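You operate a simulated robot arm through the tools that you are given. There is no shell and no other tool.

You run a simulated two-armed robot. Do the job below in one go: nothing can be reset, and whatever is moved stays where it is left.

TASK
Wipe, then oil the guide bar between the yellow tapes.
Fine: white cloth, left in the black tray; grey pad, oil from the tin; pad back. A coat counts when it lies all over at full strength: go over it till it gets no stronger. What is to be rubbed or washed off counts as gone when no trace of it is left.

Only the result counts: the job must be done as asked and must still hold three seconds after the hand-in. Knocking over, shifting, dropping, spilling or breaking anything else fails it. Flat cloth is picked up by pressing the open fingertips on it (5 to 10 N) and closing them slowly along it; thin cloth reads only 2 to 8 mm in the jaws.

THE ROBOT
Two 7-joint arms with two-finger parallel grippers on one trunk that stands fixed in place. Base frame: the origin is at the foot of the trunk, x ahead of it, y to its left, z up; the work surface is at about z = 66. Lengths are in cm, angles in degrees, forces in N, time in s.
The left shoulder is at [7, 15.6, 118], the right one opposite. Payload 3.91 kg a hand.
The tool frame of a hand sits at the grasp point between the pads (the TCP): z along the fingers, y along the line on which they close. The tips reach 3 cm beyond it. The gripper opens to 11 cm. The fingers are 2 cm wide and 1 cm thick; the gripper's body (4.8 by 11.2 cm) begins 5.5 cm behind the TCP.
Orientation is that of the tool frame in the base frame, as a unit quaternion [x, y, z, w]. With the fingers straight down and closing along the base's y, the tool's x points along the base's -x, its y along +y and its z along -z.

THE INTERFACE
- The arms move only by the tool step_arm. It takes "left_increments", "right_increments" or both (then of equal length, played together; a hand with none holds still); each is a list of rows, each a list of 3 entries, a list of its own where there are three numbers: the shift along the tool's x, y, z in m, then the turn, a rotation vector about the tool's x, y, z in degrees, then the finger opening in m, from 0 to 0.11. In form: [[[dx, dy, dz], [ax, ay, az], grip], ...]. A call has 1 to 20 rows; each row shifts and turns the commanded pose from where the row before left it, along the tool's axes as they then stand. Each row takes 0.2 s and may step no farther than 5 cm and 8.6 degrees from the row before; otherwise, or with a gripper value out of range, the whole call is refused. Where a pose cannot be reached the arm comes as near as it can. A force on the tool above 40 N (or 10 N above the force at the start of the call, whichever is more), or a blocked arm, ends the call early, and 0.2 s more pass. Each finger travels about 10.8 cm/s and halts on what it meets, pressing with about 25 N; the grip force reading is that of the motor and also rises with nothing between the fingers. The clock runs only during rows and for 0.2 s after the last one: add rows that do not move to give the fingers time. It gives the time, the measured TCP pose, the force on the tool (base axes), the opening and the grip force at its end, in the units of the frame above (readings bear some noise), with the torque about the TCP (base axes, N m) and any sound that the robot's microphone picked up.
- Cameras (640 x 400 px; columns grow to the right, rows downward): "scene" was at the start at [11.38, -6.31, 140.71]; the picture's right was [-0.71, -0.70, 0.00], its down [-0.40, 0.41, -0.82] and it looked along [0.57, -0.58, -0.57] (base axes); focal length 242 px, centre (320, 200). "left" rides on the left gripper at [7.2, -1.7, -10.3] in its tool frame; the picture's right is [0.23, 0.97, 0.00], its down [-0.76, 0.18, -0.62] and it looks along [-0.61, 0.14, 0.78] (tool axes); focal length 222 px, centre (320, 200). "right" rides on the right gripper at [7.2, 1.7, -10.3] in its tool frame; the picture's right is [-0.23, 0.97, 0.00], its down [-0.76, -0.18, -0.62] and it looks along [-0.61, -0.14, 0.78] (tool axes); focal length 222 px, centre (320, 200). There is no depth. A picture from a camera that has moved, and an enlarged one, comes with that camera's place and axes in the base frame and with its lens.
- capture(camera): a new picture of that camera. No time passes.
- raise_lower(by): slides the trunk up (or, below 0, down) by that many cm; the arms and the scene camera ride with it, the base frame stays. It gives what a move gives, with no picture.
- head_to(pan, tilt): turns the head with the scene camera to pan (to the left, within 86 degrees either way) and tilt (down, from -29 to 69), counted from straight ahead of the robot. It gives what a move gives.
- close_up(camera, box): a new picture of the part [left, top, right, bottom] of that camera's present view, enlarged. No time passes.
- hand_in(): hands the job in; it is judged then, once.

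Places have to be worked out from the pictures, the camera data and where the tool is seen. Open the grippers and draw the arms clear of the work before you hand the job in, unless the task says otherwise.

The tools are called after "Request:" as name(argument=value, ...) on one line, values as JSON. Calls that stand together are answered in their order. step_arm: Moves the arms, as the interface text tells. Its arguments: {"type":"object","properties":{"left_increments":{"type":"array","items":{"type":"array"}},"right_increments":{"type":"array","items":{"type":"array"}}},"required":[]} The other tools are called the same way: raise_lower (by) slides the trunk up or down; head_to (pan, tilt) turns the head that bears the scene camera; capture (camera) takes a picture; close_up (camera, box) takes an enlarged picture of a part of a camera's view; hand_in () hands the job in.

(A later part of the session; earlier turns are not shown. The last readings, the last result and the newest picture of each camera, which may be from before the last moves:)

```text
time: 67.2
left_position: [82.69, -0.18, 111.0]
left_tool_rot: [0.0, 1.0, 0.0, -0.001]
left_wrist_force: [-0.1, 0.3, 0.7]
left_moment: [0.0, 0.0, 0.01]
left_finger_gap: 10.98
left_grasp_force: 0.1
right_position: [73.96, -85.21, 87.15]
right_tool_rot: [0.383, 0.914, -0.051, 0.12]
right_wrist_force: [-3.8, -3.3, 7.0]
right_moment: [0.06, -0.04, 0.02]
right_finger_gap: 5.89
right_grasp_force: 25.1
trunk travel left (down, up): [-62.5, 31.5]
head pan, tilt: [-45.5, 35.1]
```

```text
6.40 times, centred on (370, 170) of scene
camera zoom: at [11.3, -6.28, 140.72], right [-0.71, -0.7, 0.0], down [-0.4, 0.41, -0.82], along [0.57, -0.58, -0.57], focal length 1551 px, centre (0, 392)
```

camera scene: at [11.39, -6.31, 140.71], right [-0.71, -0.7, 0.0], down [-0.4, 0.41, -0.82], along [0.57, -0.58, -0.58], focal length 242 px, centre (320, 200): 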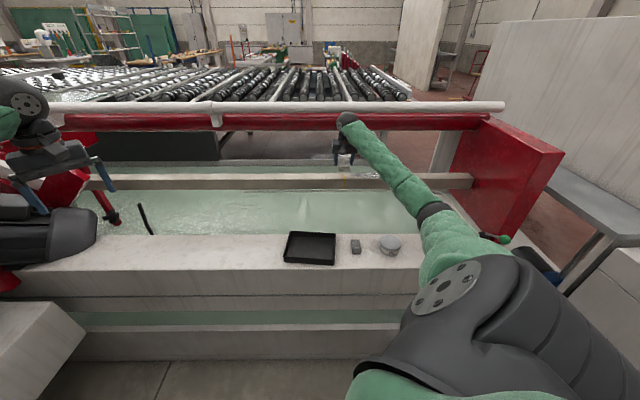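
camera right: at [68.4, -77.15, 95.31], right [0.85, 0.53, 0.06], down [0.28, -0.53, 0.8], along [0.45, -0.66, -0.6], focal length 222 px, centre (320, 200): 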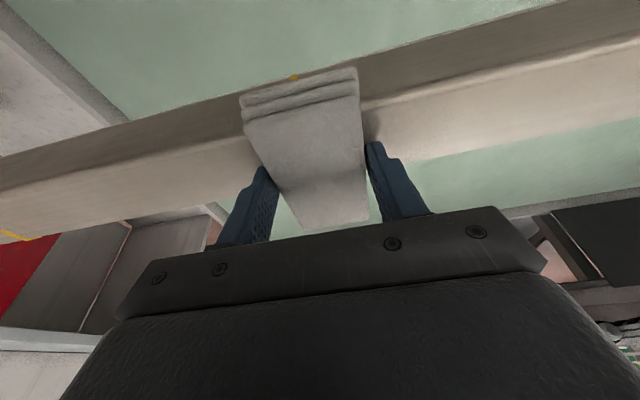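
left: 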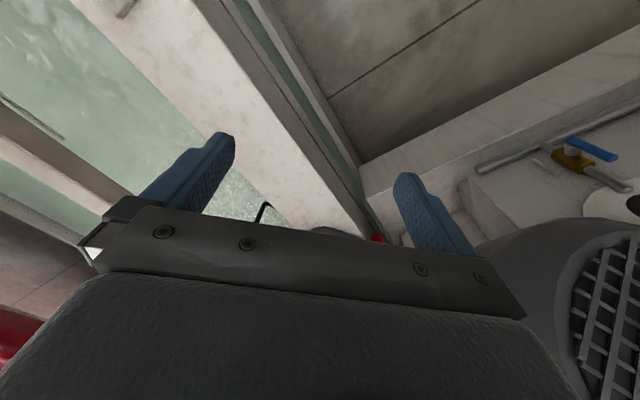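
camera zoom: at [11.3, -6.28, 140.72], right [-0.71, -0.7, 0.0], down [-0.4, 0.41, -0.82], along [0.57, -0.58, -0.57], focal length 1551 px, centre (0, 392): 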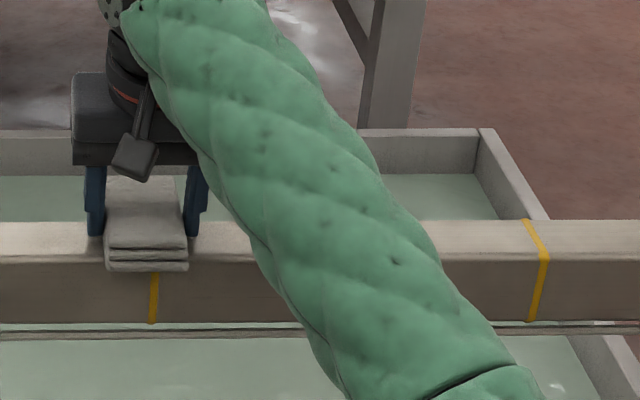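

The return stroke is done (7 N at the end). I'll lift off, back away to the ledge side, and inspect the whole taped stretch.

Request:
step_arm(right_increments=[[[-0.00259, 0, -0.00966], [0, 0, 0], 0.045], [[-0.00388, 0, -0.01449], [0, 0, 0], 0.045], [[-0.00388, 0, -0.01449], [0, 0, 0], 0.045], [[-0.00259, 0, -0.00966], [0, 0, 0], 0.045], [[0.0117, 0, -0.0031], [0, 0, 0], 0.045], [[0.0233, 0, -0.0063], [0, 0, 0], 0.045], [[0.0233, 0, -0.0063], [0, 0, 0], 0.045], [[0.0233, 0, -0.0063], [0, 0, 0], 0.045], [[0.0233, 0, -0.0063], [0, 0, 0], 0.045], [[0.0233, 0, -0.0063], [0, 0, 0], 0.045], [[0.0233, 0, -0.0063], [0, 0, 0], 0.045], [[0.0233, 0, -0.0063], [0, 0, 0], 0.045], [[0.0233, 0, -0.0063], [0, 0, 0], 0.045], [[0.0233, 0, -0.0063], [0, 0, 0], 0.045], [[0.0233, 0, -0.0063], [0, 0, 0], 0.045], [[0.0233, 0, -0.0063], [0, 0, 0], 0.045], [[0.0233, 0, -0.0063], [0, 0, 0], 0.045], [[0.0117, 0, -0.0031], [0, 0, 0], 0.045], [[0, 0, 0], [0, 0, 0], 0.045]])

Request:
capture(camera="scene")

Request:
capture(camera="right")

Request:
close_up(camera="scene", box=[330, 160, 420, 200])

```text
time: 71.2
left_position: [82.77, -0.27, 110.94]
left_tool_rot: [0.0, 1.0, 0.0, 0.0]
left_wrist_force: [-0.5, 0.2, -0.1]
left_moment: [0.02, 0.01, 0.0]
left_finger_gap: 11.02
left_grasp_force: 0.0
right_position: [52.06, -62.8, 92.14]
right_tool_rot: [0.383, 0.914, -0.052, 0.12]
right_wrist_force: [-0.2, 0.6, -0.8]
right_moment: [-0.01, 0.02, -0.03]
right_finger_gap: 5.86
right_grasp_force: 25.4
trunk travel left (down, up): [-62.5, 31.5]
head pan, tilt: [-45.5, 35.1]
```

```text
taken
camera scene: at [11.39, -6.31, 140.71], right [-0.71, -0.7, 0.0], down [-0.4, 0.41, -0.82], along [0.57, -0.58, -0.58], focal length 242 px, centre (320, 200)
```

scene: 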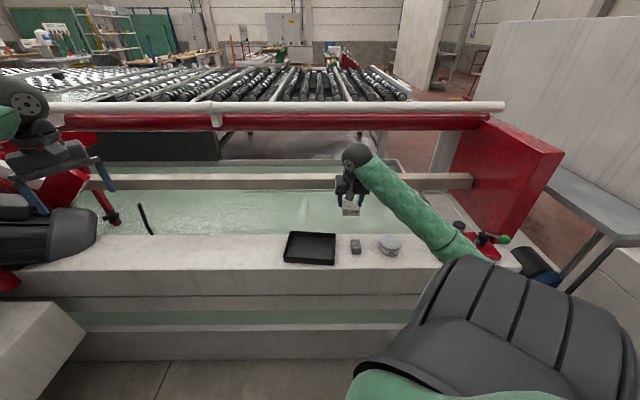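

```text
taken
camera right: at [46.42, -54.74, 100.33], right [0.85, 0.53, 0.06], down [0.28, -0.53, 0.8], along [0.45, -0.66, -0.6], focal length 222 px, centre (320, 200)
```

right: 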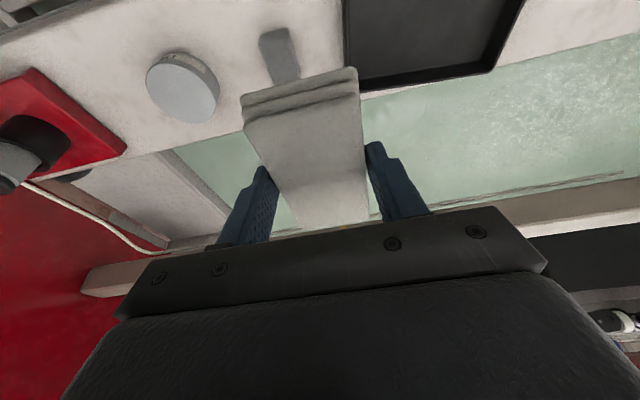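

```text
7.11 times, centred on (375, 180) of scene
camera zoom: at [11.39, -6.31, 140.71], right [-0.71, -0.7, 0.0], down [-0.4, 0.41, -0.82], along [0.57, -0.58, -0.58], focal length 1723 px, centre (-71, 342)
```

zoom: 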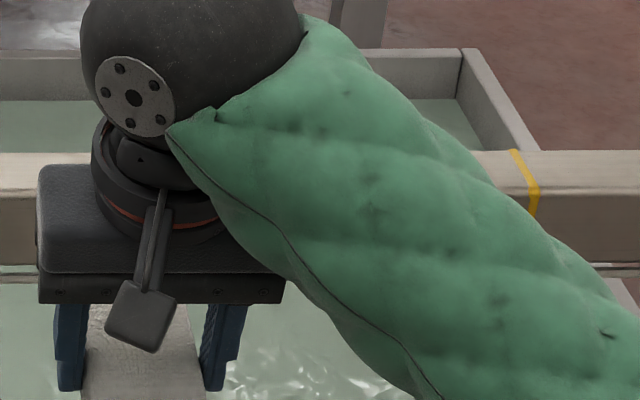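

The arm blocks the view of the bar for now. I'll carry the cloth over the tray and turn the hand back 90° so the cloth's long side lies along the tray.

Request:
step_arm(right_increments=[[[-0.0014, 0.012, 0.0004], [0, 0, 0], 0.045], [[-0.0014, 0.024, 0.0004], [0, 0, 0], 0.045], [[-0.0014, 0.024, 0.0004], [0, 0, 0], 0.045], [[-0.0015, 0.024, 0.0004], [0, 0, 0], 0.045], [[-0.0015, 0.024, 0.0004], [0, 0, 0], 0.045], [[-0.0015, 0.024, 0.0004], [0, 0, 0], 0.045], [[0, 0, 0], [0, 0, 0], 0.045]])

Request:
step_arm(right_increments=[[[0, 0, 0], [-1.553, 0, -5.795], 0.045], [[0, 0, 0], [-1.553, 0, -5.795], 0.045], [[0, 0, 0], [-1.553, 0, -5.795], 0.045], [[0, 0, 0], [-1.553, 0, -5.795], 0.045], [[0, 0, 0], [-1.553, 0, -5.795], 0.045], [[0, 0, 0], [-1.553, 0, -5.795], 0.045], [[0, 0, 0], [-1.553, 0, -5.795], 0.045], [[0, 0, 0], [-1.553, 0, -5.795], 0.045], [[0, 0, 0], [-1.553, 0, -5.795], 0.045], [[0, 0, 0], [-1.553, 0, -5.795], 0.045], [[0, 0, 0], [-1.553, 0, -5.795], 0.045], [[0, 0, 0], [-1.553, 0, -5.795], 0.045], [[0, 0, 0], [-1.553, 0, -5.795], 0.045], [[0, 0, 0], [-1.553, 0, -5.795], 0.045], [[0, 0, 0], [-1.553, 0, -5.795], 0.045], [[0, 0, 0], [0, 0, 0], 0.045]])

Request:
capture(camera="right")

Request:
capture(camera="scene")

Request:
close_up(camera="scene", box=[330, 160, 420, 200])

```text
time: 72.8
left_position: [82.69, -0.15, 111.02]
left_tool_rot: [-0.001, 1.0, 0.0, -0.001]
left_wrist_force: [-0.6, -0.7, 0.3]
left_moment: [0.0, -0.02, 0.05]
left_finger_gap: 11.02
left_grasp_force: 0.1
right_position: [62.09, -54.33, 92.17]
right_tool_rot: [0.384, 0.914, -0.05, 0.12]
right_wrist_force: [-0.1, -0.6, -0.5]
right_moment: [0.01, 0.02, -0.01]
right_finger_gap: 5.9
right_grasp_force: 24.6
trunk travel left (down, up): [-62.5, 31.5]
head pan, tilt: [-45.5, 35.1]
```

```text
time: 76.2
left_position: [82.83, -0.12, 110.98]
left_tool_rot: [-0.001, 1.0, 0.0, 0.0]
left_wrist_force: [0.7, -0.3, -0.2]
left_moment: [-0.01, 0.0, -0.01]
left_finger_gap: 11.01
left_grasp_force: 0.0
right_position: [62.07, -54.35, 92.05]
right_tool_rot: [-0.376, 0.918, 0.049, 0.12]
right_wrist_force: [-0.9, -0.5, -1.2]
right_moment: [-0.03, 0.01, 0.0]
right_finger_gap: 5.88
right_grasp_force: 25.3
trunk travel left (down, up): [-62.5, 31.5]
head pan, tilt: [-45.5, 35.1]
```

```text
taken
camera right: at [53.93, -59.85, 100.27], right [-0.53, 0.85, 0.06], down [0.54, 0.28, 0.8], along [0.66, 0.45, -0.6], focal length 222 px, centre (320, 200)
```

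right: 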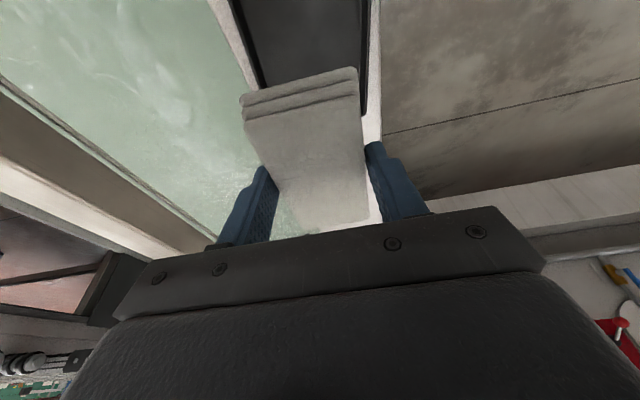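

```text
taken
camera scene: at [11.38, -6.31, 140.71], right [-0.71, -0.7, 0.0], down [-0.4, 0.41, -0.82], along [0.57, -0.58, -0.58], focal length 242 px, centre (320, 200)
```

scene: 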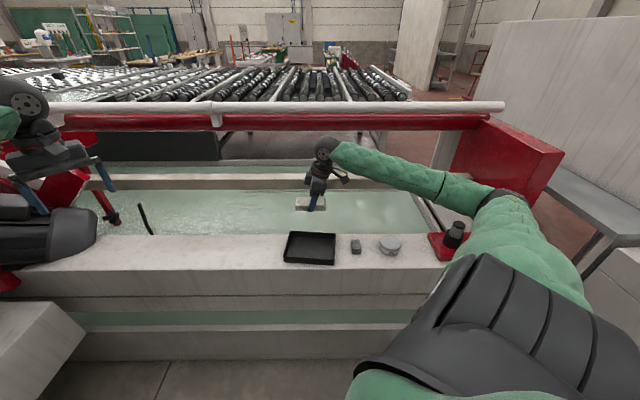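

```text
7.11 times, centred on (375, 180) of scene
camera zoom: at [11.38, -6.31, 140.71], right [-0.71, -0.7, 0.0], down [-0.4, 0.41, -0.82], along [0.57, -0.58, -0.58], focal length 1723 px, centre (-71, 342)
```

zoom: 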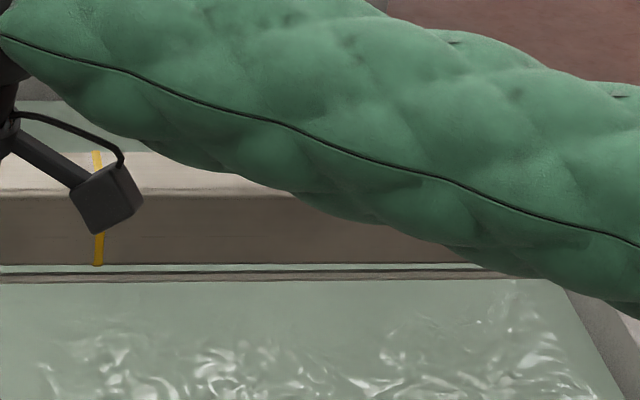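

The hand is over the tray. I'll descend to about 6 cm above the tray floor, then recheck both the bar and the alignment.

Request:
step_arm(right_increments=[[[0.0026, 0, 0.0097], [0, 0, 0], 0.045], [[0.0052, 0, 0.0193], [0, 0, 0], 0.045], [[0.0052, 0, 0.0193], [0, 0, 0], 0.045], [[0.0052, 0, 0.0193], [0, 0, 0], 0.045], [[0.0052, 0, 0.0193], [0, 0, 0], 0.045], [[0.0052, 0, 0.0193], [0, 0, 0], 0.045], [[0.0052, 0, 0.0193], [0, 0, 0], 0.045], [[0.0052, 0, 0.0193], [0, 0, 0], 0.045], [[0.0026, 0, 0.0097], [0, 0, 0], 0.045], [[0, 0, 0], [0, 0, 0], 0.045]])

Request:
capture(camera="right")

Request:
close_up(camera="scene", box=[270, 210, 370, 270])

Request:
close_up(camera="scene", box=[330, 160, 420, 200])

```text
time: 78.4
left_position: [82.84, -0.2, 110.91]
left_tool_rot: [-0.001, 1.0, 0.0, 0.0]
left_wrist_force: [-0.4, 1.0, -0.1]
left_moment: [-0.03, 0.0, -0.01]
left_finger_gap: 11.01
left_grasp_force: 0.1
right_position: [62.1, -54.33, 76.17]
right_tool_rot: [-0.374, 0.918, 0.049, 0.12]
right_wrist_force: [-1.4, 0.5, 0.9]
right_moment: [0.0, 0.02, 0.01]
right_finger_gap: 5.88
right_grasp_force: 24.4
trunk travel left (down, up): [-62.5, 31.5]
head pan, tilt: [-45.5, 35.1]
```

```text
taken
camera right: at [53.91, -59.86, 84.38], right [-0.52, 0.85, 0.06], down [0.54, 0.28, 0.8], along [0.66, 0.45, -0.6], focal length 222 px, centre (320, 200)
```

right: 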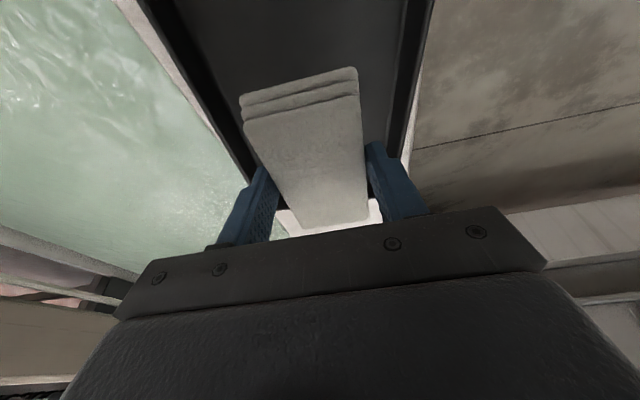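

```text
6.40 times, centred on (320, 240) of scene
camera zoom: at [11.38, -6.31, 140.71], right [-0.71, -0.7, 0.0], down [-0.4, 0.41, -0.82], along [0.57, -0.58, -0.58], focal length 1551 px, centre (320, -56)
```

zoom: 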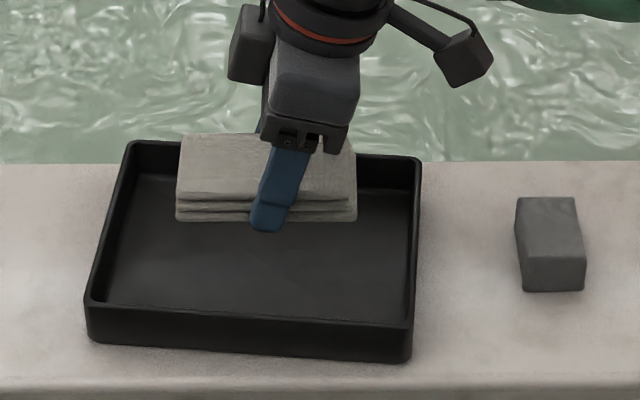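

```text
7.11 times, centred on (375, 180) of scene
camera zoom: at [11.38, -6.31, 140.71], right [-0.71, -0.7, 0.0], down [-0.4, 0.41, -0.82], along [0.57, -0.58, -0.58], focal length 1723 px, centre (-71, 342)
```

zoom: 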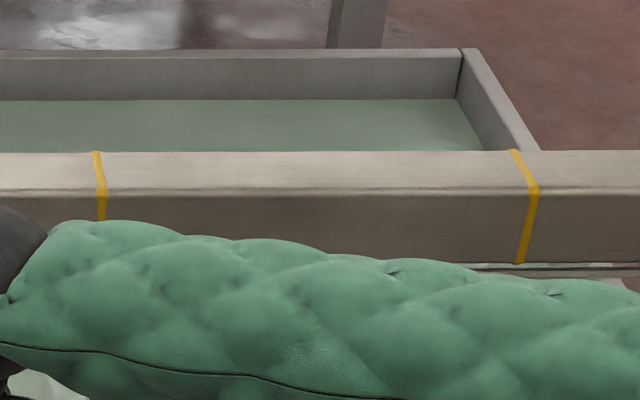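

The top face between the tapes looks clear. I'll take a stronger zoom to be sure before letting go of the cloth.

Request:
close_up(camera="scene", box=[340, 172, 375, 192])

Request:
close_up(camera="scene", box=[373, 172, 408, 192])

```text
16.00 times, centred on (358, 182) of scene
camera zoom: at [11.38, -6.31, 140.71], right [-0.71, -0.7, 0.0], down [-0.4, 0.41, -0.82], along [0.57, -0.58, -0.58], focal length 3877 px, centre (-280, 488)
```

zoom: 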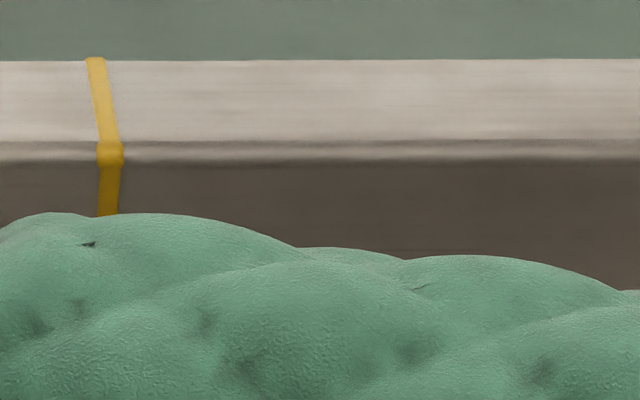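

```text
16.00 times, centred on (390, 182) of scene
camera zoom: at [11.38, -6.31, 140.71], right [-0.71, -0.7, 0.0], down [-0.4, 0.41, -0.82], along [0.57, -0.58, -0.58], focal length 3877 px, centre (-808, 488)
```

zoom: 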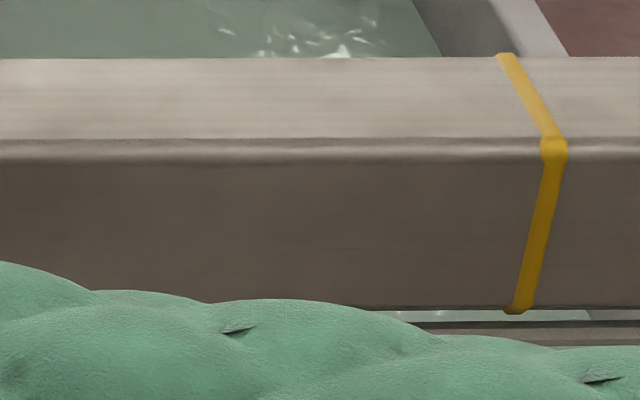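

The bar is clean. The tray's inner centre is at about D=83.0, E=7.2, so I'll nudge 0.8 cm outward and lower the cloth until it touches the tray floor.

Request:
step_arm(right_increments=[[[-0.00773, 0, 0.00207], [0, 0, 0], 0.045], [[0.0026, 0, 0.0097], [0, 0, 0], 0.045], [[0.0026, 0, 0.0097], [0, 0, 0], 0.045], [[0.0026, 0, 0.0097], [0, 0, 0], 0.045], [[0.0026, 0, 0.0097], [0, 0, 0], 0.045], [[0.0026, 0, 0.0097], [0, 0, 0], 0.045], [[0.0008, 0, 0.0029], [0, 0, 0], 0.045], [[0, 0, 0], [0, 0, 0], 0.045]])

Request:
close_up(camera="scene", box=[270, 210, 370, 270])

Request:
capture(camera="right")

```text
time: 80.2
left_position: [82.73, -0.18, 110.97]
left_tool_rot: [-0.002, 1.0, 0.0, 0.0]
left_wrist_force: [-0.5, 0.0, 0.1]
left_moment: [-0.01, 0.0, -0.01]
left_finger_gap: 10.99
left_grasp_force: 0.1
right_position: [62.59, -53.7, 70.78]
right_tool_rot: [-0.374, 0.918, 0.049, 0.121]
right_wrist_force: [0.2, 0.8, -0.8]
right_moment: [-0.01, 0.02, -0.02]
right_finger_gap: 5.86
right_grasp_force: 25.2
trunk travel left (down, up): [-62.5, 31.5]
head pan, tilt: [-45.5, 35.1]
```

```text
6.40 times, centred on (320, 240) of scene
camera zoom: at [11.39, -6.31, 140.71], right [-0.71, -0.7, 0.0], down [-0.4, 0.41, -0.82], along [0.57, -0.58, -0.58], focal length 1551 px, centre (320, -56)
```

zoom: 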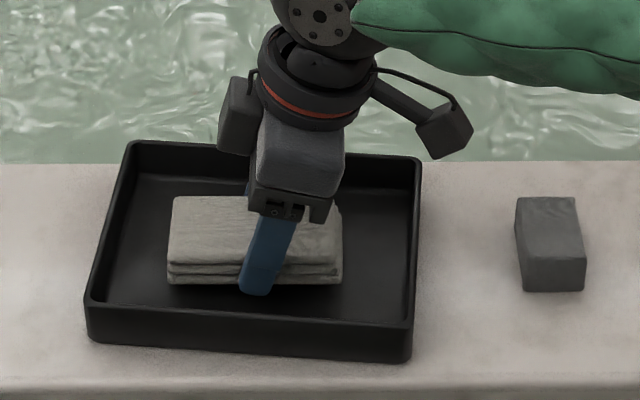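

```text
taken
camera right: at [54.47, -59.25, 78.96], right [-0.53, 0.85, 0.06], down [0.53, 0.28, 0.8], along [0.66, 0.45, -0.6], focal length 222 px, centre (320, 200)
```

right: 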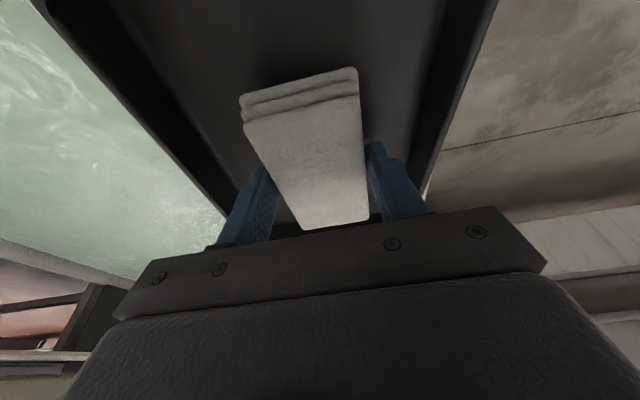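

Still inside the tray with a fair margin on all sides. I'll lower in small steps until the floor is felt.

Request:
step_arm(right_increments=[[[0.00052, 0, 0.00193], [0, 0, 0], 0.045], [[0.00052, 0, 0.00193], [0, 0, 0], 0.045], [[0.00039, 0, 0.00145], [0, 0, 0], 0.045], [[0, 0, 0], [0, 0, 0], 0.045]])

Request:
step_arm(right_increments=[[[0.00026, 0, 0.00097], [0, 0, 0], 0.045], [[0.00026, 0, 0.00097], [0, 0, 0], 0.045], [[0, 0, 0], [0, 0, 0], 0.045]])

```text
time: 81.2
left_position: [82.72, -0.24, 110.95]
left_tool_rot: [-0.001, 1.0, 0.001, 0.0]
left_wrist_force: [0.2, 0.0, -0.5]
left_moment: [0.01, -0.02, -0.01]
left_finger_gap: 11.01
left_grasp_force: 0.0
right_position: [62.64, -53.72, 70.27]
right_tool_rot: [-0.375, 0.918, 0.049, 0.12]
right_wrist_force: [-1.2, 0.3, 0.5]
right_moment: [-0.01, -0.01, -0.01]
right_finger_gap: 5.89
right_grasp_force: 25.0
trunk travel left (down, up): [-62.5, 31.5]
head pan, tilt: [-45.5, 35.1]
```

```text
time: 82.0
left_position: [82.77, -0.13, 110.9]
left_tool_rot: [-0.001, 1.0, 0.0, 0.0]
left_wrist_force: [0.4, -0.4, -0.3]
left_moment: [-0.03, -0.02, 0.0]
left_finger_gap: 10.99
left_grasp_force: 0.1
right_position: [62.58, -53.77, 70.16]
right_tool_rot: [-0.375, 0.918, 0.048, 0.12]
right_wrist_force: [-0.4, -0.4, 0.2]
right_moment: [0.03, -0.03, 0.01]
right_finger_gap: 5.89
right_grasp_force: 25.1
trunk travel left (down, up): [-62.5, 31.5]
head pan, tilt: [-45.5, 35.1]
```

No contact yet at z≈70.1; continuing to lower in 1 mm steps.

Request:
step_arm(right_increments=[[[0.00026, 0, 0.00097], [0, 0, 0], 0.045], [[0.00026, 0, 0.00097], [0, 0, 0], 0.045], [[0, 0, 0], [0, 0, 0], 0.045]])

Request:
step_arm(right_increments=[[[0.00026, 0, 0.00097], [0, 0, 0], 0.045], [[0, 0, 0], [0, 0, 0], 0.045]])

```text
time: 82.8
left_position: [82.79, -0.2, 110.95]
left_tool_rot: [-0.001, 1.0, 0.0, 0.0]
left_wrist_force: [-0.4, -0.4, -0.2]
left_moment: [0.01, 0.01, 0.02]
left_finger_gap: 11.01
left_grasp_force: 0.1
right_position: [62.61, -53.84, 69.79]
right_tool_rot: [-0.374, 0.918, 0.048, 0.12]
right_wrist_force: [0.4, 1.2, -0.4]
right_moment: [-0.02, 0.0, -0.02]
right_finger_gap: 5.87
right_grasp_force: 25.1
trunk travel left (down, up): [-62.5, 31.5]
head pan, tilt: [-45.5, 35.1]
```

```text
time: 83.4
left_position: [82.74, -0.14, 110.95]
left_tool_rot: [-0.001, 1.0, -0.001, 0.0]
left_wrist_force: [-0.7, 0.4, -0.2]
left_moment: [-0.02, -0.02, -0.02]
left_finger_gap: 11.0
left_grasp_force: 0.1
right_position: [62.6, -53.8, 69.94]
right_tool_rot: [-0.374, 0.918, 0.05, 0.119]
right_wrist_force: [0.5, -0.3, -0.1]
right_moment: [-0.02, -0.02, 0.0]
right_finger_gap: 5.91
right_grasp_force: 25.3
trunk travel left (down, up): [-62.5, 31.5]
head pan, tilt: [-45.5, 35.1]
```

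Still free; two more small steps.

Request:
step_arm(right_increments=[[[0.00026, 0, 0.00097], [0, 0, 0], 0.045], [[0, 0, 0], [0, 0, 0], 0.045]])

Request:
step_arm(right_increments=[[[0.00026, 0, 0.00097], [0, 0, 0], 0.045], [[0, 0, 0], [0, 0, 0], 0.045]])

Request:
close_up(camera="scene", box=[270, 210, 370, 270])

```text
time: 84.0
left_position: [82.74, -0.08, 110.95]
left_tool_rot: [-0.001, 1.0, 0.0, 0.001]
left_wrist_force: [-0.6, -0.7, -0.4]
left_moment: [0.02, 0.0, 0.0]
left_finger_gap: 11.03
left_grasp_force: 0.0
right_position: [62.44, -53.84, 69.6]
right_tool_rot: [-0.375, 0.918, 0.049, 0.12]
right_wrist_force: [1.0, 0.1, -1.0]
right_moment: [-0.03, 0.0, 0.02]
right_finger_gap: 5.9
right_grasp_force: 24.7
trunk travel left (down, up): [-62.5, 31.5]
head pan, tilt: [-45.5, 35.1]
```

```text
time: 84.6
left_position: [82.64, -0.19, 110.98]
left_tool_rot: [-0.001, 1.0, -0.001, 0.001]
left_wrist_force: [-0.9, -0.2, -0.3]
left_moment: [-0.02, 0.01, 0.03]
left_finger_gap: 11.0
left_grasp_force: 0.2
right_position: [62.49, -53.81, 69.7]
right_tool_rot: [-0.375, 0.918, 0.048, 0.121]
right_wrist_force: [-1.0, -0.9, 8.0]
right_moment: [0.18, -0.05, 0.01]
right_finger_gap: 5.91
right_grasp_force: 25.3
trunk travel left (down, up): [-62.5, 31.5]
head pan, tilt: [-45.5, 35.1]
```

```text
6.40 times, centred on (320, 240) of scene
camera zoom: at [11.33, -6.27, 140.73], right [-0.71, -0.7, 0.0], down [-0.4, 0.41, -0.82], along [0.57, -0.58, -0.57], focal length 1551 px, centre (320, -56)
```

zoom: 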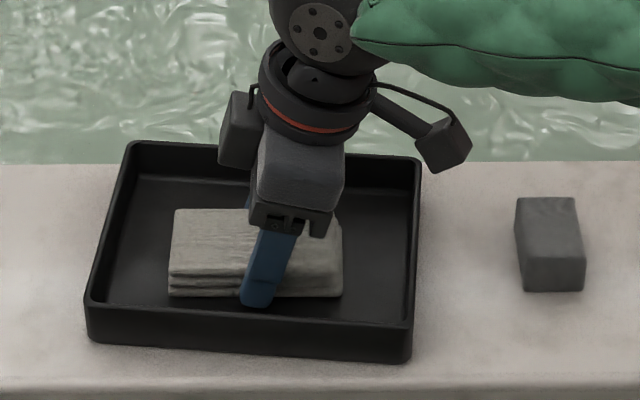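

8 N of contact: the cloth rests on the tray floor. I'll relieve the pressure slightly, open only to 7.2 cm so the fingers stay clear of the tray walls, and rise.

Request:
step_arm(right_increments=[[[-0.00013, 0, -0.00048], [0, 0, 0], 0.045], [[0, 0, 0], [0, 0, 0], 0.055], [[0, 0, 0], [0, 0, 0], 0.06], [[0, 0, 0], [0, 0, 0], 0.064], [[0, 0, 0], [0, 0, 0], 0.068], [[0, 0, 0], [0, 0, 0], 0.072], [[0, 0, 0], [0, 0, 0], 0.072]])

Request:
step_arm(right_increments=[[[-0.0013, 0, -0.0048], [0, 0, 0], 0.072], [[-0.0026, 0, -0.0097], [0, 0, 0], 0.072], [[-0.0026, 0, -0.0097], [0, 0, 0], 0.072], [[-0.0052, 0, -0.0193], [0, 0, 0], 0.072], [[-0.0052, 0, -0.0193], [0, 0, 0], 0.072], [[-0.0052, 0, -0.0193], [0, 0, 0], 0.072], [[-0.0052, 0, -0.0193], [0, 0, 0], 0.072], [[-0.0052, 0, -0.0193], [0, 0, 0], 0.072], [[-0.0052, 0, -0.0193], [0, 0, 0], 0.072], [[0, 0, 0], [0, 0, 0], 0.072]])

Request:
close_up(camera="scene", box=[270, 210, 370, 270])

Request:
capture(camera="right")

```text
time: 86.2
left_position: [82.87, -0.18, 110.94]
left_tool_rot: [-0.001, 1.0, 0.0, 0.0]
left_wrist_force: [0.5, -0.9, 0.0]
left_moment: [0.0, -0.01, 0.0]
left_finger_gap: 11.0
left_grasp_force: 0.0
right_position: [62.59, -53.75, 69.63]
right_tool_rot: [-0.374, 0.918, 0.049, 0.12]
right_wrist_force: [0.8, -1.7, 4.7]
right_moment: [0.02, 0.03, -0.03]
right_finger_gap: 7.13
right_grasp_force: 0.1
trunk travel left (down, up): [-62.5, 31.5]
head pan, tilt: [-45.5, 35.1]
```

```text
time: 88.4
left_position: [82.75, -0.24, 110.9]
left_tool_rot: [-0.001, 1.0, 0.001, -0.001]
left_wrist_force: [0.1, 0.0, 0.0]
left_moment: [0.01, 0.03, 0.0]
left_finger_gap: 10.99
left_grasp_force: 0.1
right_position: [62.68, -53.67, 83.98]
right_tool_rot: [-0.375, 0.918, 0.05, 0.119]
right_wrist_force: [-0.4, -0.9, 0.1]
right_moment: [-0.02, 0.04, 0.01]
right_finger_gap: 7.21
right_grasp_force: 0.0
trunk travel left (down, up): [-62.5, 31.5]
head pan, tilt: [-45.5, 35.1]
```

```text
6.40 times, centred on (320, 240) of scene
camera zoom: at [11.4, -6.33, 140.7], right [-0.71, -0.7, 0.0], down [-0.4, 0.41, -0.82], along [0.57, -0.58, -0.58], focal length 1551 px, centre (320, -56)
```

zoom: 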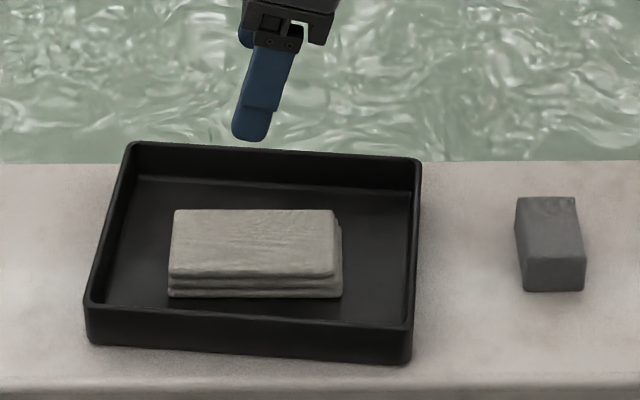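

```text
taken
camera right: at [54.55, -59.33, 92.2], right [-0.53, 0.85, 0.06], down [0.54, 0.28, 0.8], along [0.66, 0.45, -0.6], focal length 222 px, centre (320, 200)
```

right: 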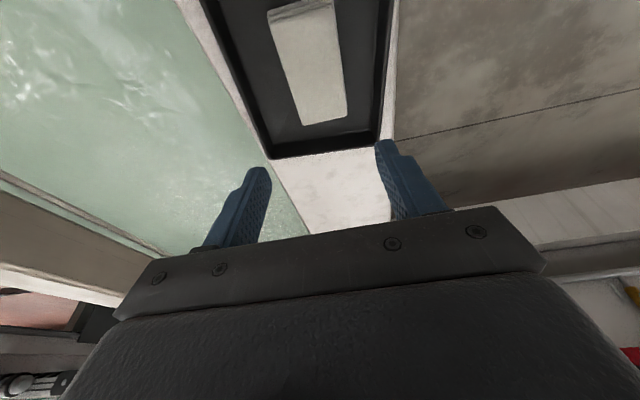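

The cloth lies in the tray and the tray hasn't moved. Next is the tin: I'll straighten the hand, open it to 10.5 cm and move above the lid.

Request:
step_arm(right_increments=[[[0, 0, 0], [0, 7.5, 0], 0.09], [[0, 0, 0], [0, 7.5, 0], 0.105], [[0.016, -0.0004, 0], [0, 0, 0], 0.105], [[0.032, -0.0009, 0], [0, 0, 0], 0.105], [[0.032, -0.0009, 0], [0, 0, 0], 0.105], [[0.032, -0.0009, 0], [0, 0, 0], 0.105], [[0.032, -0.0009, 0], [0, 0, 0], 0.105], [[0.032, -0.0009, 0], [0, 0, 0], 0.105], [[0.032, -0.0009, 0], [0, 0, 0], 0.105], [[0.032, -0.0009, 0], [0, 0, 0], 0.105], [[0.032, -0.0009, 0], [0, 0, 0], 0.105], [[0.032, -0.0009, 0], [0, 0, 0], 0.105], [[0.018, -0.0005, 0], [0, 0, 0], 0.105], [[0, 0, 0], [0, 0, 0], 0.105]])

Request:
capture(camera="right")

Request:
close_up(camera="scene", box=[340, 190, 440, 270])

```text
time: 91.4
left_position: [82.73, -0.14, 110.84]
left_tool_rot: [-0.001, 1.0, 0.0, 0.0]
left_wrist_force: [-0.2, 0.6, 0.4]
left_moment: [0.0, 0.0, 0.0]
left_finger_gap: 11.0
left_grasp_force: 0.0
right_position: [40.34, -77.21, 84.03]
right_tool_rot: [-0.378, 0.926, 0.0, -0.001]
right_wrist_force: [-0.6, -0.7, -0.1]
right_moment: [0.02, 0.0, -0.03]
right_finger_gap: 10.5
right_grasp_force: 0.1
trunk travel left (down, up): [-62.5, 31.5]
head pan, tilt: [-45.5, 35.1]
```

```text
taken
camera right: at [34.0, -80.95, 94.45], right [-0.52, 0.85, 0.0], down [0.67, 0.41, 0.62], along [0.53, 0.32, -0.78], focal length 222 px, centre (320, 200)
```

right: 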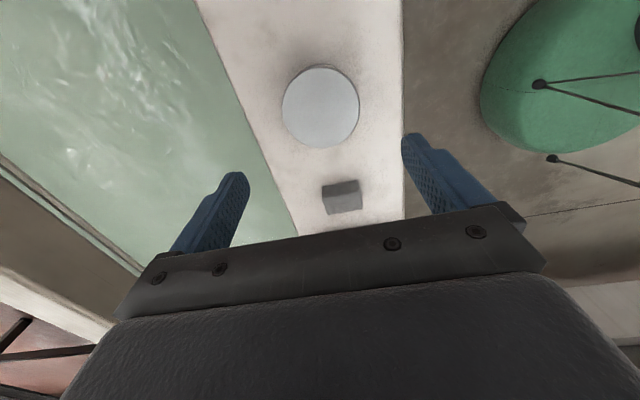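

```text
5.00 times, centred on (390, 230) of scene
camera zoom: at [11.39, -6.31, 140.71], right [-0.71, -0.7, 0.0], down [-0.4, 0.41, -0.82], along [0.57, -0.58, -0.58], focal length 1212 px, centre (-30, 50)
```

zoom: 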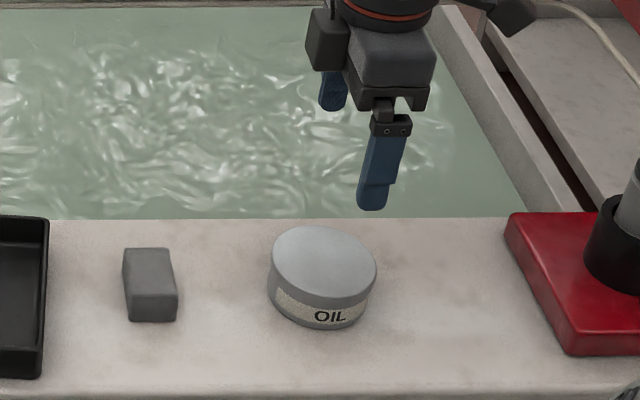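

I'll zoom the hand camera on the lid to fix its centre accurately before descending.

Request:
close_up(camera="right", box=[265, 50, 385, 220])

Request:
close_up(camera="scene", box=[375, 230, 405, 260])

```text
2.35 times, centred on (325, 135) of right
camera zoom: at [34.0, -80.95, 94.45], right [-0.52, 0.85, 0.0], down [0.67, 0.41, 0.62], along [0.53, 0.32, -0.78], focal length 523 px, centre (308, 353)
```

zoom: 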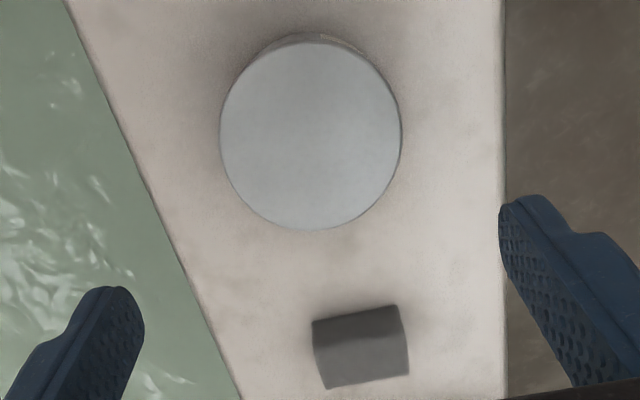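

```text
13.33 times, centred on (390, 245) of scene
camera zoom: at [11.39, -6.31, 140.71], right [-0.71, -0.7, 0.0], down [-0.4, 0.41, -0.82], along [0.57, -0.58, -0.58], focal length 3231 px, centre (-613, -400)
```

zoom: 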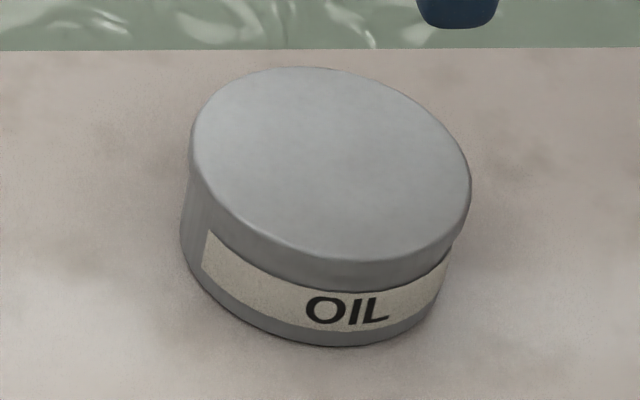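

The hand is centred over the lid to within about 2 mm, and the lid skirt spans roughly z 68.8–69.8. I'll descend so the tips end around z≈68.6, then close gently.

Request:
step_arm(right_increments=[[[0, 0, 0.025], [0, 0, 0], 0.105], [[0, 0, 0.025], [0, 0, 0], 0.105], [[0, 0, 0.025], [0, 0, 0], 0.105], [[0, 0, 0.02], [0, 0, 0], 0.105], [[0, 0, 0.015], [0, 0, 0], 0.105], [[0, 0, 0.01], [0, 0, 0], 0.105], [[0, 0, 0.004], [0, 0, 0], 0.105], [[0, 0, 0], [0, 0, 0], 0.105]])

Request:
close_up(camera="scene", box=[365, 215, 425, 265])

Request:
capture(camera="right")

```text
time: 93.2
left_position: [82.78, -0.3, 110.86]
left_tool_rot: [-0.001, 1.0, 0.001, 0.0]
left_wrist_force: [0.4, -0.5, 0.5]
left_moment: [-0.05, 0.02, 0.0]
left_finger_gap: 10.99
left_grasp_force: 0.0
right_position: [40.2, -76.98, 71.73]
right_tool_rot: [-0.378, 0.926, 0.0, 0.0]
right_wrist_force: [-0.3, -0.5, -0.4]
right_moment: [-0.02, 0.03, -0.01]
right_finger_gap: 10.52
right_grasp_force: 0.1
trunk travel left (down, up): [-62.5, 31.5]
head pan, tilt: [-45.5, 35.1]
```

```text
8.00 times, centred on (395, 240) of scene
camera zoom: at [11.38, -6.32, 140.71], right [-0.71, -0.7, 0.0], down [-0.4, 0.41, -0.82], along [0.57, -0.58, -0.58], focal length 1939 px, centre (-280, -120)
```

zoom: 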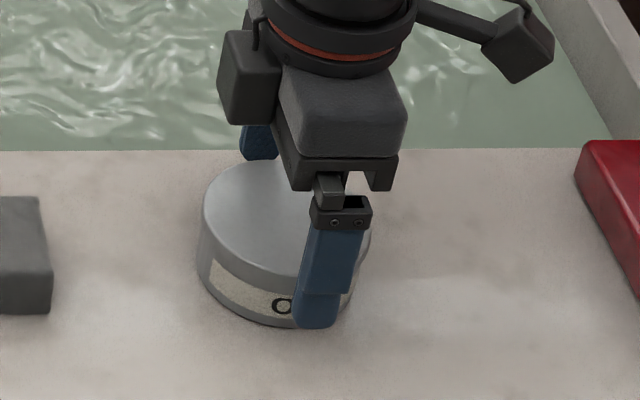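

```text
taken
camera right: at [33.86, -80.76, 82.12], right [-0.52, 0.85, 0.0], down [0.67, 0.41, 0.62], along [0.53, 0.32, -0.78], focal length 222 px, centre (320, 200)
```

right: 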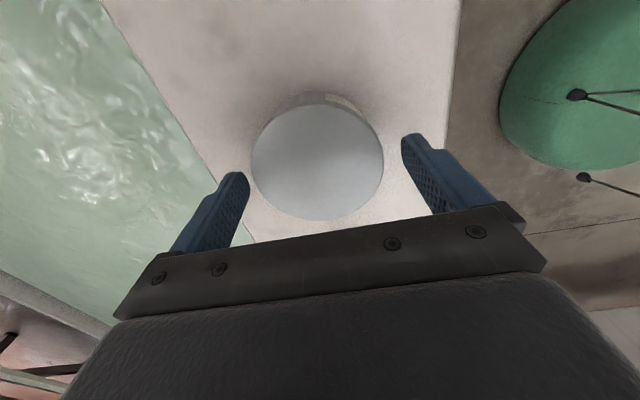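

Alignment is good on both sides. I'll close slowly onto the lid.

Request:
step_arm(right_increments=[[[0, 0, 0], [0, 0, 0], 0.1], [[0, 0, 0], [0, 0, 0], 0.096], [[0, 0, 0], [0, 0, 0], 0.092], [[0, 0, 0], [0, 0, 0], 0.089], [[0, 0, 0], [0, 0, 0], 0.087], [[0, 0, 0], [0, 0, 0], 0.085], [[0, 0, 0], [0, 0, 0], 0.083], [[0, 0, 0], [0, 0, 0], 0.081], [[0, 0, 0], [0, 0, 0], 0.079], [[0, 0, 0], [0, 0, 0], 0.077], [[0, 0, 0], [0, 0, 0], 0.075], [[0, 0, 0], [0, 0, 0], 0.075]])

Request:
capture(camera="right")

Request:
close_up(camera="scene", box=[365, 215, 425, 265])

```text
time: 95.8
left_position: [82.65, -0.2, 111.04]
left_tool_rot: [0.0, 1.0, -0.001, 0.0]
left_wrist_force: [0.3, 0.1, 0.2]
left_moment: [0.01, 0.0, -0.03]
left_finger_gap: 10.99
left_grasp_force: 0.1
right_position: [40.18, -76.92, 71.78]
right_tool_rot: [-0.378, 0.926, -0.001, 0.0]
right_wrist_force: [0.8, -1.6, 1.8]
right_moment: [-0.06, -0.02, -0.03]
right_finger_gap: 8.29
right_grasp_force: 24.6
trunk travel left (down, up): [-62.5, 31.5]
head pan, tilt: [-45.5, 35.1]
```

```text
taken
camera right: at [33.85, -80.76, 82.14], right [-0.52, 0.85, 0.0], down [0.67, 0.41, 0.62], along [0.53, 0.32, -0.78], focal length 222 px, centre (320, 200)
```

right: 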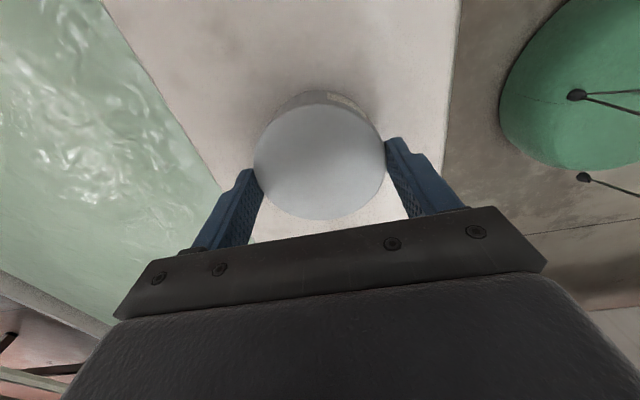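

```text
8.00 times, centred on (395, 240) of scene
camera zoom: at [11.38, -6.31, 140.71], right [-0.71, -0.7, 0.0], down [-0.4, 0.41, -0.82], along [0.57, -0.58, -0.57], focal length 1939 px, centre (-280, -120)
```

zoom: 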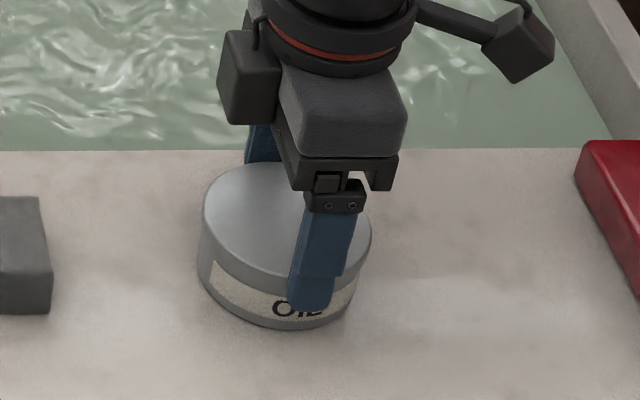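

The lid is gripped at 8.29 cm. I'll lift just 4 mm and watch for resistance.

Request:
step_arm(right_increments=[[[0, 0, -0.002], [0, 0, 0], 0.075], [[0, 0, -0.002], [0, 0, 0], 0.075], [[0, 0, 0], [0, 0, 0], 0.075]])

Request:
close_up(camera="scene", box=[365, 215, 425, 265])

Request:
close_up(camera="right", box=[240, 70, 400, 230])

```text
time: 96.6
left_position: [82.85, -0.17, 110.86]
left_tool_rot: [-0.001, 1.0, -0.001, 0.0]
left_wrist_force: [-0.6, -0.5, 0.6]
left_moment: [0.01, 0.03, 0.01]
left_finger_gap: 11.0
left_grasp_force: 0.0
right_position: [40.33, -77.02, 72.07]
right_tool_rot: [-0.378, 0.926, 0.0, -0.002]
right_wrist_force: [0.3, -0.5, -3.0]
right_moment: [0.03, -0.05, -0.01]
right_finger_gap: 8.3
right_grasp_force: 24.8
trunk travel left (down, up): [-62.5, 31.5]
head pan, tilt: [-45.5, 35.1]
```

```text
8.00 times, centred on (395, 240) of scene
camera zoom: at [11.39, -6.35, 140.7], right [-0.71, -0.7, 0.0], down [-0.4, 0.41, -0.82], along [0.57, -0.58, -0.58], focal length 1939 px, centre (-280, -120)
```

zoom: 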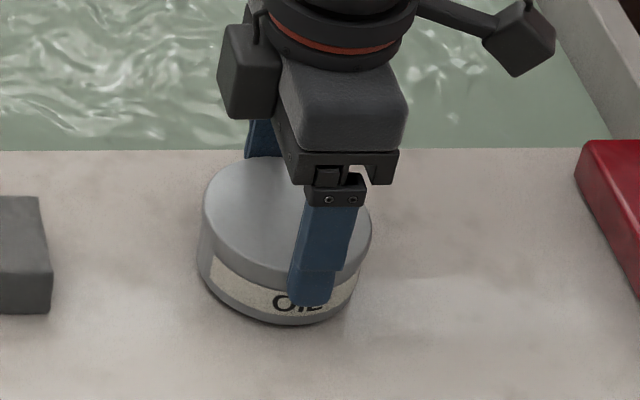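

```text
2.50 times, centred on (320, 150) of right
camera zoom: at [33.9, -80.76, 82.47], right [-0.52, 0.85, 0.0], down [0.67, 0.41, 0.62], along [0.53, 0.32, -0.78], focal length 555 px, centre (320, 325)
```

zoom: 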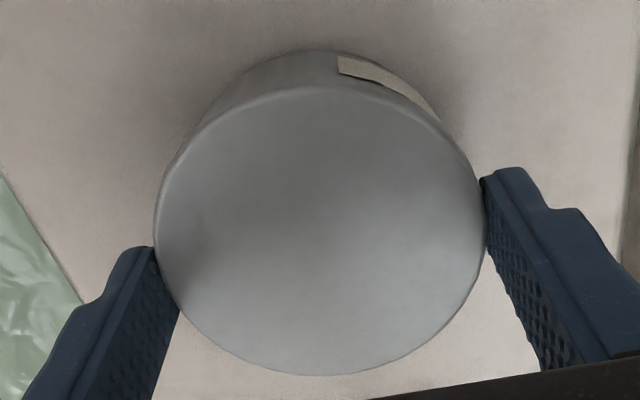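

The force reads 3 N of weight and the whole tin rose with the lid, so the fingers probably reach past the skirt or the lid is tight. I'll set it straight back down and grip higher, on the lid only.

Request:
step_arm(right_increments=[[[0, 0, 0.001], [0, 0, 0], 0.075], [[0, 0, 0.001], [0, 0, 0], 0.075], [[0, 0, 0.001], [0, 0, 0], 0.075], [[0, 0, 0.0008], [0, 0, 0], 0.075], [[0, 0, 0], [0, 0, 0], 0.075]])

```text
time: 97.8
left_position: [82.74, -0.12, 110.95]
left_tool_rot: [-0.001, 1.0, 0.0, 0.0]
left_wrist_force: [0.5, 0.5, 0.1]
left_moment: [0.0, -0.02, -0.04]
left_finger_gap: 11.01
left_grasp_force: 0.0
right_position: [40.33, -77.02, 71.83]
right_tool_rot: [-0.378, 0.926, 0.0, -0.001]
right_wrist_force: [-0.6, -1.3, -0.5]
right_moment: [0.01, -0.05, 0.03]
right_finger_gap: 8.29
right_grasp_force: 24.8
trunk travel left (down, up): [-62.5, 31.5]
head pan, tilt: [-45.5, 35.1]
```

The tin is back on the ledge (load about 0). I'll open, rise 4 mm and close again so only the lid skirt is held.

Request:
step_arm(right_increments=[[[0, 0, 0.0003], [0, 0, 0], 0.078], [[0, 0, 0], [0, 0, 0], 0.081], [[0, 0, 0], [0, 0, 0], 0.084], [[0, 0, 0], [0, 0, 0], 0.088], [[0, 0, 0], [0, 0, 0], 0.088], [[0, 0, -0.0045], [0, 0, 0], 0.088], [[0, 0, 0], [0, 0, 0], 0.088], [[0, 0, 0], [0, 0, 0], 0.086], [[0, 0, 0], [0, 0, 0], 0.084], [[0, 0, 0], [0, 0, 0], 0.082], [[0, 0, 0], [0, 0, 0], 0.08], [[0, 0, 0], [0, 0, 0], 0.078], [[0, 0, 0], [0, 0, 0], 0.076], [[0, 0, 0], [0, 0, 0], 0.076]])

Request:
close_up(camera="scene", box=[365, 215, 425, 265])

Request:
close_up(camera="right", box=[240, 70, 400, 230])

```text
time: 100.8
left_position: [82.7, -0.21, 111.03]
left_tool_rot: [-0.001, 1.0, 0.0, 0.0]
left_wrist_force: [0.2, 0.2, 0.1]
left_moment: [0.01, -0.02, -0.05]
left_finger_gap: 11.0
left_grasp_force: 0.0
right_position: [40.34, -76.99, 72.22]
right_tool_rot: [-0.378, 0.926, 0.0, 0.0]
right_wrist_force: [-0.8, 0.9, 0.7]
right_moment: [0.04, 0.11, -0.03]
right_finger_gap: 8.31
right_grasp_force: 25.2
trunk travel left (down, up): [-62.5, 31.5]
head pan, tilt: [-45.5, 35.1]
```

```text
8.00 times, centred on (395, 240) of scene
camera zoom: at [11.36, -6.3, 140.71], right [-0.71, -0.7, 0.0], down [-0.4, 0.41, -0.82], along [0.57, -0.58, -0.57], focal length 1939 px, centre (-280, -120)
```

zoom: 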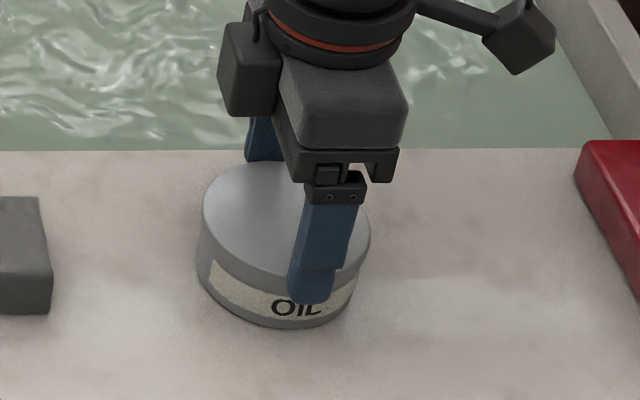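

```text
2.50 times, centred on (320, 150) of right
camera zoom: at [33.93, -80.78, 82.59], right [-0.52, 0.85, 0.0], down [0.67, 0.41, 0.62], along [0.53, 0.32, -0.78], focal length 555 px, centre (320, 325)
```

zoom: 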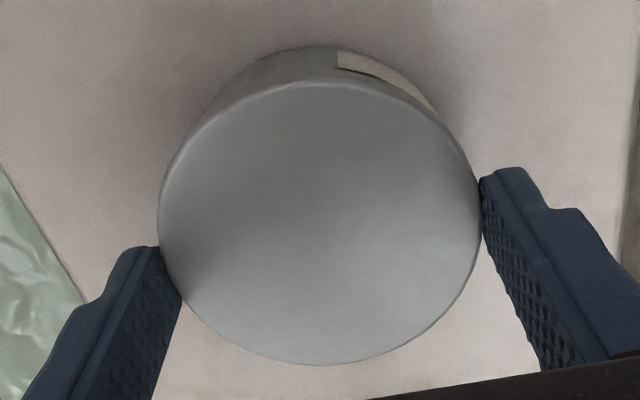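

Now gripping only the top 6 mm or so of the lid. I'll lift 3 mm and check the load.

Request:
step_arm(right_increments=[[[0, 0, -0.0015], [0, 0, 0], 0.076], [[0, 0, -0.0015], [0, 0, 0], 0.076], [[0, 0, 0], [0, 0, 0], 0.076]])

Request:
close_up(camera="scene", box=[365, 215, 425, 265])

Request:
close_up(camera="right", box=[240, 70, 400, 230])

```text
time: 101.6
left_position: [82.77, -0.03, 110.91]
left_tool_rot: [-0.001, 1.0, 0.0, -0.001]
left_wrist_force: [0.0, 0.7, 0.5]
left_moment: [0.03, -0.03, -0.01]
left_finger_gap: 11.05
left_grasp_force: 0.1
right_position: [40.24, -77.06, 72.36]
right_tool_rot: [-0.378, 0.926, -0.001, 0.0]
right_wrist_force: [0.0, -0.4, -3.2]
right_moment: [0.01, 0.0, 0.0]
right_finger_gap: 8.34
right_grasp_force: 25.2
trunk travel left (down, up): [-62.5, 31.5]
head pan, tilt: [-45.5, 35.1]
```

```text
8.00 times, centred on (395, 240) of scene
camera zoom: at [11.4, -6.35, 140.7], right [-0.71, -0.7, 0.0], down [-0.4, 0.41, -0.82], along [0.57, -0.58, -0.58], focal length 1939 px, centre (-280, -120)
```

zoom: 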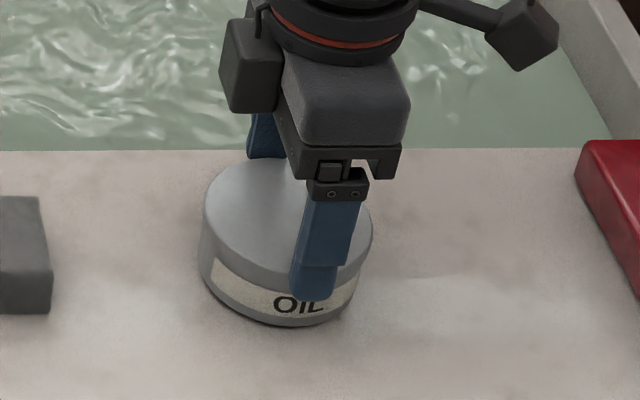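

```text
2.50 times, centred on (320, 150) of right
camera zoom: at [33.87, -80.8, 82.81], right [-0.52, 0.85, 0.0], down [0.67, 0.41, 0.62], along [0.53, 0.32, -0.78], focal length 555 px, centre (320, 325)
```

zoom: 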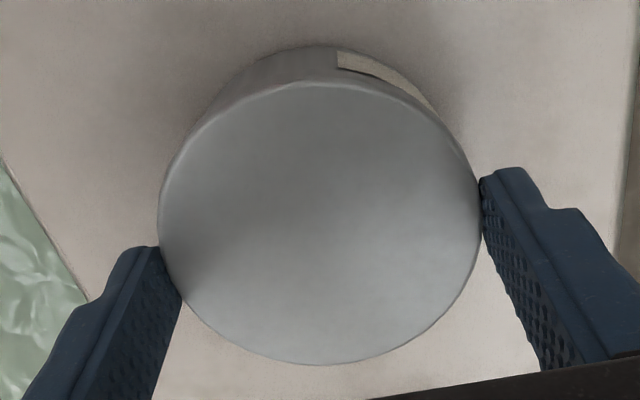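

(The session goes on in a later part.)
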